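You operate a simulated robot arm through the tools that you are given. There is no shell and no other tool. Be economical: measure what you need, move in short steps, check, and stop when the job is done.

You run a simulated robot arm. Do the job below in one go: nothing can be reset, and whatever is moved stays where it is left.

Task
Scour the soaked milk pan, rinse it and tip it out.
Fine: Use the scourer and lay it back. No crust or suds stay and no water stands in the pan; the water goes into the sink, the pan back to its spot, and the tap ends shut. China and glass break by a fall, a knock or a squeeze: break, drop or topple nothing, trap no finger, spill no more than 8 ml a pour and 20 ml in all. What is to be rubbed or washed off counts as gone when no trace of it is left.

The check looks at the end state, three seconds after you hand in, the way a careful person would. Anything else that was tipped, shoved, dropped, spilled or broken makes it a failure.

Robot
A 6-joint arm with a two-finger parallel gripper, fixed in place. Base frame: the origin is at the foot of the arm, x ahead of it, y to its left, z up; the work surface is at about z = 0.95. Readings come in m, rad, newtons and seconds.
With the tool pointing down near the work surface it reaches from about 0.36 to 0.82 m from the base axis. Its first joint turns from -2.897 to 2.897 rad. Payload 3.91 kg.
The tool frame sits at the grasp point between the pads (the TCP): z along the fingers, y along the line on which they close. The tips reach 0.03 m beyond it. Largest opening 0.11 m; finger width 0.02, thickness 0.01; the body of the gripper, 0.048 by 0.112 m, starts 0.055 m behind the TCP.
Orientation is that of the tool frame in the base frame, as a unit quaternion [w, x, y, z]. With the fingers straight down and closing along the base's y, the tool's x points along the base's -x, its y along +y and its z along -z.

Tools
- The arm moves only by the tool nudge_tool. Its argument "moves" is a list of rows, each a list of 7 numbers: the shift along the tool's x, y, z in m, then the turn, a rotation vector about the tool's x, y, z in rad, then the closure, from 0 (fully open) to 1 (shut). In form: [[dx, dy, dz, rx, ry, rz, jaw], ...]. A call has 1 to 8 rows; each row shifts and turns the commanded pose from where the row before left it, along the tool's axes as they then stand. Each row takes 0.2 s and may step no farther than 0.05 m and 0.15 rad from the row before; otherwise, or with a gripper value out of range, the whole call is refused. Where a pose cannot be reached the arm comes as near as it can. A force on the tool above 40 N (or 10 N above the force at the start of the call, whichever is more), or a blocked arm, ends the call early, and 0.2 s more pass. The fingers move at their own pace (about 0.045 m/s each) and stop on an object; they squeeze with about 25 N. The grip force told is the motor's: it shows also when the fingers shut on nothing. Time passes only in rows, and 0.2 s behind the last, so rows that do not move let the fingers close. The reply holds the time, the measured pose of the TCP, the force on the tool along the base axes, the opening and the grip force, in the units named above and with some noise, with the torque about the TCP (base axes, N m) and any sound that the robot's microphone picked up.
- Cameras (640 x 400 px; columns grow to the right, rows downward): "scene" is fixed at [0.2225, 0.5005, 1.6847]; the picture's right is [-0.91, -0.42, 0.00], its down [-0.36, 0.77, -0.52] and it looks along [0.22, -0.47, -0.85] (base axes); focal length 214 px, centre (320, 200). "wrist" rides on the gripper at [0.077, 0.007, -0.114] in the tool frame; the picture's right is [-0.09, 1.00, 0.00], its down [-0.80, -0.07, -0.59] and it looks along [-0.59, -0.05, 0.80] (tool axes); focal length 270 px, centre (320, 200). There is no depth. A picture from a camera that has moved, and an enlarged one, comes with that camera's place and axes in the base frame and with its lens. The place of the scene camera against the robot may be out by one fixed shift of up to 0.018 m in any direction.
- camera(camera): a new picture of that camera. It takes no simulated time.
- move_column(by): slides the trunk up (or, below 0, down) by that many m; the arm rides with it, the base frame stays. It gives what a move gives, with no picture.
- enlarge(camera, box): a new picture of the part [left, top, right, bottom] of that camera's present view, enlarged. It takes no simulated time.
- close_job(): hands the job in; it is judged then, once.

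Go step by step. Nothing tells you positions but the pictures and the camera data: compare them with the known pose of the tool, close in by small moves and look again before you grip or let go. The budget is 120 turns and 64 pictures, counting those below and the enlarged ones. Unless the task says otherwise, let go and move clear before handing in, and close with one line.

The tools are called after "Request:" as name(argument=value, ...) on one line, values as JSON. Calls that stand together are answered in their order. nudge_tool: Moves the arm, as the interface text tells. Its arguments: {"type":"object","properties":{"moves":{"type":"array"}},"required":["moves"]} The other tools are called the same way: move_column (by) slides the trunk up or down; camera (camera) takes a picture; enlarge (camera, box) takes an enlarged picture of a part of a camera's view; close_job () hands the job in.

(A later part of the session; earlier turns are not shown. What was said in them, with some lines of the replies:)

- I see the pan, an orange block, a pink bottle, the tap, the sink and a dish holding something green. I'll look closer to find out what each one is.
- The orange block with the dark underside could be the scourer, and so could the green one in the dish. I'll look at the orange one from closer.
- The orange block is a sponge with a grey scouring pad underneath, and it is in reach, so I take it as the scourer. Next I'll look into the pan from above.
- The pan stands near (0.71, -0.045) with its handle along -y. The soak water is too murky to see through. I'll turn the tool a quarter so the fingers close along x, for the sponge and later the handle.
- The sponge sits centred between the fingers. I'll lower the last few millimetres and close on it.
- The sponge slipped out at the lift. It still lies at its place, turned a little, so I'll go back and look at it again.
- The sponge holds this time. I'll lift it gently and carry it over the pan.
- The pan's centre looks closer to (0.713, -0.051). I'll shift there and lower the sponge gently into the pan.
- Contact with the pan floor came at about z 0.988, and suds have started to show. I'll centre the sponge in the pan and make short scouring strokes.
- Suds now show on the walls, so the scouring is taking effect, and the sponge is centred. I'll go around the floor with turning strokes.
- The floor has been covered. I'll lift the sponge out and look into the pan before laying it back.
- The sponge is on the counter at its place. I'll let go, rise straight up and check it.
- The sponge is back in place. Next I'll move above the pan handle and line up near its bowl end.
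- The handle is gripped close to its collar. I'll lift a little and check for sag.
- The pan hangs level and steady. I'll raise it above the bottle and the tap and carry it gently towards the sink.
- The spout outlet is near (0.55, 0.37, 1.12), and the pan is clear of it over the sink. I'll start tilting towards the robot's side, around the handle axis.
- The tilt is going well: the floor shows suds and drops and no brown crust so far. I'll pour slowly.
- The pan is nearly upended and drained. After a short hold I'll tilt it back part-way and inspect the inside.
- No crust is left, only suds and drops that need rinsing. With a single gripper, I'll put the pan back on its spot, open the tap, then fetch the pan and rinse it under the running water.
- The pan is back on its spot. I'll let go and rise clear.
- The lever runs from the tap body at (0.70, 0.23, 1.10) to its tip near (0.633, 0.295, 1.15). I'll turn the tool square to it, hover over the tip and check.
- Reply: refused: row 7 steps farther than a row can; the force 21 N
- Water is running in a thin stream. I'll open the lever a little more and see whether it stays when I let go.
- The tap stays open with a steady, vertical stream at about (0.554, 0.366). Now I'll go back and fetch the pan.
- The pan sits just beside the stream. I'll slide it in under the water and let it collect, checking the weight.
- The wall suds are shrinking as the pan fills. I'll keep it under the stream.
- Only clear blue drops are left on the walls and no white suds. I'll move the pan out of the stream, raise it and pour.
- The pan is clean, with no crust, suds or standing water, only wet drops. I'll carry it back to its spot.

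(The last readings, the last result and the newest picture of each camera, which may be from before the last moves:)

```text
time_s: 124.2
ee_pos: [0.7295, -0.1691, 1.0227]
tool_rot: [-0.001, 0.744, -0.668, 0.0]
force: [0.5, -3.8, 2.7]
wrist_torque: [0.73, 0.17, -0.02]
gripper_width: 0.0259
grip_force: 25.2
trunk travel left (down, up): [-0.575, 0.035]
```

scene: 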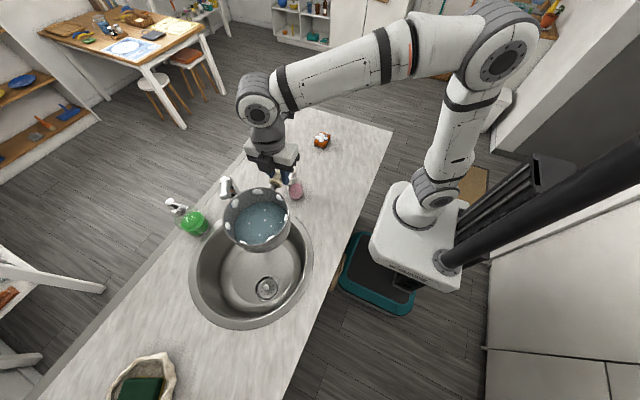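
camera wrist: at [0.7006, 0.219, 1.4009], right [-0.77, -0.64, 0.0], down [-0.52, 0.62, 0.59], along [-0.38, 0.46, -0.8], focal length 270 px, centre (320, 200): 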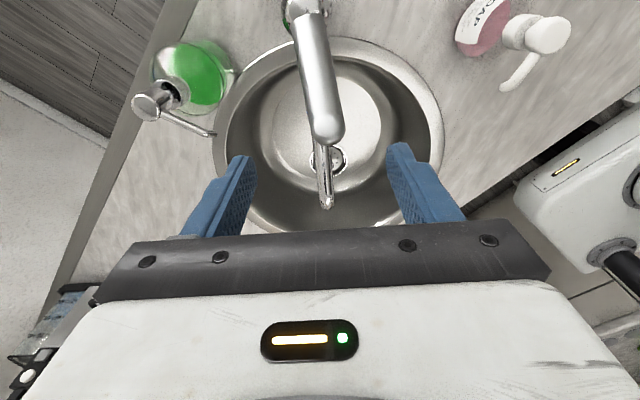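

The pan is down. I'll let go, rise and move back to the tap.

Request:
nudge_tool(moves=[[0, 0, 0, 0, 0, 0, 0.6], [0, 0, 0, 0, 0, 0, 0.3], [0, 0, 0, 0, 0, 0, 0.3], [0, 0, 0, 0, 0, 0, 0.3], [0, 0, -0.03, 0, 0, 0, 0.3], [0, 0, -0.05, 0, 0, 0, 0.3], [0, 0, -0.05, 0, 0, 0, 0.3], [0, 0, -0.05, 0, 0, 0, 0.3]])

Request:
nudge_tool(moves=[[-0.01, 0, -0.04, 0, 0, 0, 0.3], [-0.03, 0.002, -0.035, 0, 0, 0, 0.3], [-0.0454, 0.0032, 0, 0, 0, 0, 0.3], [-0.0454, 0.0032, 0, 0, 0, 0, 0.3], [-0.0454, 0.0032, 0, 0, 0, 0, 0.3], [-0.0454, 0.0032, 0, 0, 0, 0, 0.3], [-0.0454, 0.0032, 0, 0, 0, 0, 0.3], [-0.0454, 0.0032, 0, 0, 0, 0, 0.3]])

Request:
nudge_tool(moves=[[-0.0454, 0.0032, 0, 0, 0, 0, 0.3], [-0.0454, 0.0032, 0, 0, 0, 0, 0.3], [-0.0454, 0.0032, 0, 0, 0, 0, 0.3], [0, 0, 0, 0, 0, -0.136, 0.3], [0, 0, 0, 0, 0, -0.136, 0.3], [0, 0, 0, 0, 0, -0.136, 0.3], [0, 0, 0, 0, 0, -0.136, 0.3], [0, 0, 0, 0, 0, -0.136, 0.3]])

Request:
camera(camera="wrist")

Request:
enlarge(camera="scene", box=[180, 100, 350, 260])

```text
time_s: 126.0
ee_pos: [0.7301, -0.1707, 1.2018]
tool_rot: [0.0, 0.743, -0.669, 0.0]
force: [0.1, -0.3, -0.4]
wrist_torque: [0.0, -0.03, 0.0]
gripper_width: 0.0772
grip_force: 0.0
trunk travel left (down, up): [-0.575, 0.035]
```

```text
time_s: 127.8
ee_pos: [0.6744, 0.1361, 1.2782]
tool_rot: [0.0, 0.743, -0.669, 0.0]
force: [0.7, -0.5, 0.2]
wrist_torque: [-0.01, 0.0, -0.01]
gripper_width: 0.0772
grip_force: 0.1
trunk travel left (down, up): [-0.575, 0.035]
```

```text
time_s: 129.6
ee_pos: [0.6517, 0.2728, 1.2775]
tool_rot: [0.0, 0.924, -0.381, 0.0]
force: [0.2, -0.1, 0.4]
wrist_torque: [0.01, -0.02, 0.01]
gripper_width: 0.0769
grip_force: 0.1
trunk travel left (down, up): [-0.575, 0.035]
```

```text
7 pictures are left
camera wrist: at [0.7013, 0.214, 1.3923], right [-0.76, -0.64, 0.0], down [-0.52, 0.61, 0.59], along [-0.38, 0.45, -0.8], focal length 270 px, centre (320, 200)
```

wrist: 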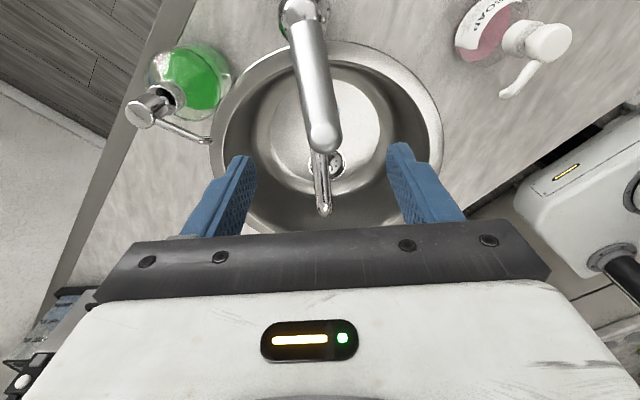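

```text
2.50 times, centred on (265, 180) of scene
camera zoom: at [0.2225, 0.5005, 1.6847], right [-0.91, -0.42, 0.0], down [-0.36, 0.77, -0.52], along [0.22, -0.47, -0.85], focal length 536 px, centre (458, 250)
```

zoom: 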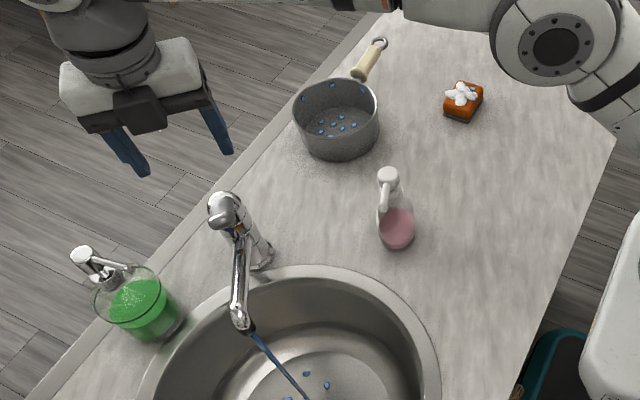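

The pan and sponge are in place. I'll shut the tap by pressing the lever down near its tip with closed fingers.

Request:
nudge_tool(moves=[[0, 0, 0.01, 0, 0, 0, 1], [0, 0, 0.01, 0, 0, 0, 1], [0, 0, 0.01, 0, 0, 0, 1], [0, 0, 0.01, 0, 0, 0, 1], [0, 0, 0.01, 0, 0, 0, 1], [0, 0, 0.006, 0, 0, 0, 1], [0, 0, 0, 0, 0, 0, 1]])

Request:
nudge_tool(moves=[[0, 0, 0.005, 0, 0, 0, 1], [0, 0, 0.005, 0, 0, 0, 1], [0, 0, 0.004, 0, 0, 0, 1], [0, 0, 0, 0, 0, 0, 1]])

```text
time_s: 131.2
ee_pos: [0.6509, 0.2734, 1.2211]
tool_rot: [0.0, 0.924, -0.382, 0.0]
force: [-0.3, 0.4, 0.5]
wrist_torque: [0.03, 0.01, 0.0]
gripper_width: 0.0003
grip_force: 25.0
trunk travel left (down, up): [-0.575, 0.035]
```

```text
time_s: 132.2
ee_pos: [0.6532, 0.2733, 1.2073]
tool_rot: [0.0, 0.924, -0.383, 0.0]
force: [-0.1, 0.0, -0.1]
wrist_torque: [0.0, -0.01, -0.02]
gripper_width: 0.0001
grip_force: 24.9
trunk travel left (down, up): [-0.575, 0.035]
```

Request:
nudge_tool(moves=[[0, 0, 0.004, 0, 0, 0, 1], [0, 0, 0.004, 0, 0, 0, 1], [0, 0, 0.004, 0, 0, 0, 1], [0, 0, 0.004, 0, 0, 0, 1], [0, 0, 0, 0, 0, 0, 1]])

Request:
enlarge(camera="scene", box=[190, 150, 310, 290])

```text
time_s: 133.4
ee_pos: [0.6521, 0.2727, 1.1919]
tool_rot: [0.001, 0.924, -0.382, 0.0]
force: [-0.7, 0.2, -0.1]
wrist_torque: [0.0, 0.01, -0.01]
gripper_width: 0.0
grip_force: 25.8
trunk travel left (down, up): [-0.575, 0.035]
```

```text
2.86 times, centred on (250, 220) of scene
camera zoom: at [0.2225, 0.5005, 1.6847], right [-0.91, -0.42, 0.0], down [-0.36, 0.77, -0.52], along [0.22, -0.47, -0.85], focal length 613 px, centre (520, 143)
```

zoom: 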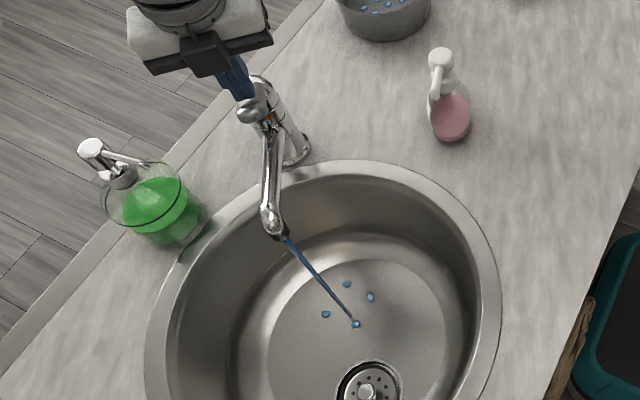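

Request:
nudge_tool(moves=[[0, 0, 0.004, 0, 0, 0, 1], [0, 0, 0.004, 0, 0, 0, 1], [0, 0, 0.004, 0, 0, 0, 1], [0, 0, 0, 0, 0, 0, 1]])

Request:
camera(camera="wrist")

```text
time_s: 134.4
ee_pos: [0.6515, 0.2724, 1.1798]
tool_rot: [0.0, 0.924, -0.383, 0.001]
force: [0.1, 0.3, -0.8]
wrist_torque: [0.01, -0.01, -0.02]
gripper_width: 0.0
grip_force: 25.0
trunk travel left (down, up): [-0.575, 0.035]
```

```text
4 pictures are left
camera wrist: at [0.7009, 0.2139, 1.2935], right [-0.77, -0.64, 0.0], down [-0.52, 0.62, 0.59], along [-0.38, 0.46, -0.8], focal length 270 px, centre (320, 200)
```

wrist: 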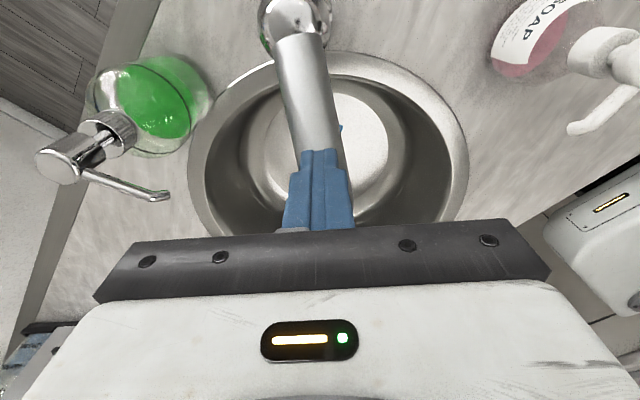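

Request:
nudge_tool(moves=[[0, 0.004, 0.003, 0, 0, 0, 1], [0, 0, 0.004, 0, 0, 0, 1], [0, 0, 0.003, 0, 0, 0, 1], [0, 0, 0, 0, 0, 0, 1]])

```text
time_s: 135.4
ee_pos: [0.6478, 0.2691, 1.1722]
tool_rot: [-0.002, 0.924, -0.383, 0.002]
force: [3.3, -0.5, 17.5]
wrist_torque: [0.06, 0.04, 0.1]
gripper_width: 0.0
grip_force: 24.6
trunk travel left (down, up): [-0.575, 0.035]
```

Contact is made. I'll push the lever down in small steps.

Request:
nudge_tool(moves=[[0, 0, 0.003, 0, 0, 0, 1], [-0.001, 0, 0.003, 0, 0, 0, 1], [0, 0, 0.003, 0, 0, 0, 1], [-0.001, 0, 0.003, 0, 0, 0, 1]])

Request:
nudge_tool(moves=[[0, 0, 0.003, 0, 0, 0, 1], [-0.001, 0, 0.003, 0, 0, 0, 1], [0, 0, 0, 0, 0, 0, 1]])

```text
time_s: 136.0
ee_pos: [0.6493, 0.2696, 1.1714]
tool_rot: [-0.006, 0.924, -0.382, 0.006]
force: [2.7, -1.4, 17.2]
wrist_torque: [0.05, 0.07, -0.03]
gripper_width: 0.0
grip_force: 25.0
trunk travel left (down, up): [-0.575, 0.035]
stopped in row 2: the force on the tool passed its limit at 43 N (the readings are from after the stop); the commanded pose is now the measured one
```

```text
time_s: 136.6
ee_pos: [0.65, 0.2702, 1.1705]
tool_rot: [-0.009, 0.924, -0.383, 0.01]
force: [2.1, -0.6, 16.7]
wrist_torque: [-0.01, 0.09, -0.03]
gripper_width: 0.0
grip_force: 25.0
trunk travel left (down, up): [-0.575, 0.035]
stopped in row 2: the force on the tool passed its limit at 43 N (the readings are from after the stop); the commanded pose is now the measured one
```

Request:
enlarge(camera="scene", box=[200, 160, 290, 270])

```text
3.64 times, centred on (245, 215) of scene
camera zoom: at [0.2225, 0.5005, 1.6847], right [-0.91, -0.42, 0.0], down [-0.36, 0.77, -0.52], along [0.22, -0.47, -0.85], focal length 780 px, centre (593, 146)
```

zoom: 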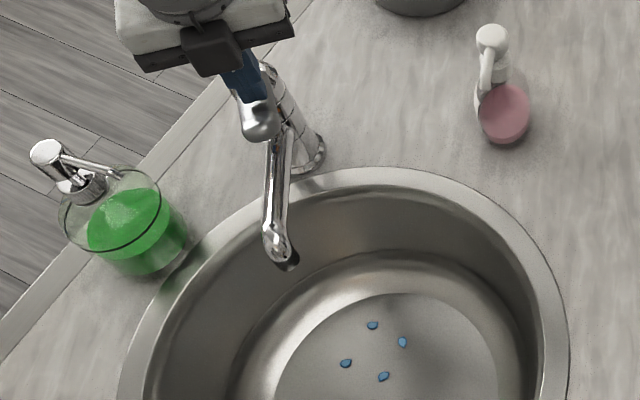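

The stream has stopped, so the tap is shut. I'll withdraw straight up and check the whole scene.

Request:
nudge_tool(moves=[[0, 0, -0.01, 0, 0, 0, 1], [0, 0, -0.03, 0, 0, 0, 1], [0, 0, -0.05, 0, 0, 0, 0.7], [0, 0, -0.05, 0, 0, 0, 0.5], [0.02, 0.04, -0.02, 0, 0, 0, 0.5], [0.03, 0.03, 0, 0, 0, 0, 0.5]])

Request:
camera(camera="scene")

Request:
enlarge(camera="scene", box=[180, 100, 350, 260])

```text
time_s: 138.0
ee_pos: [0.635, 0.1843, 1.3252]
tool_rot: [-0.008, 0.924, -0.383, 0.007]
force: [0.0, -0.4, 0.7]
wrist_torque: [-0.01, 0.02, -0.01]
gripper_width: 0.055
grip_force: 0.0
trunk travel left (down, up): [-0.575, 0.035]
```

```text
2 pictures are left
```

scene: 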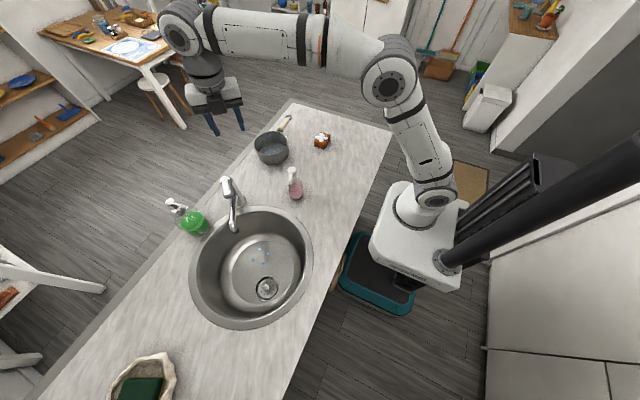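

```text
2.50 times, centred on (265, 180) of scene
camera zoom: at [0.2225, 0.5005, 1.6847], right [-0.91, -0.42, 0.0], down [-0.36, 0.77, -0.52], along [0.22, -0.47, -0.85], focal length 536 px, centre (458, 250)
```

zoom: 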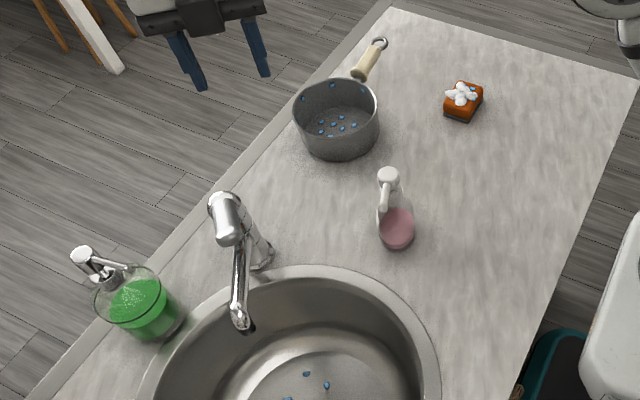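

The tap is shut, the pan is clean, empty and on its spot, the scourer is back in place, and the arm is clear of everything. I'm handing in.

Request:
close_job()

```text
The job is handed in.
```

The milk pan is scoured, rinsed, tipped out into the sink and back on its spot, with no crust, suds or standing water visible. The scourer slipped from the grip once at its place and is laid back there, and the tap is shut.
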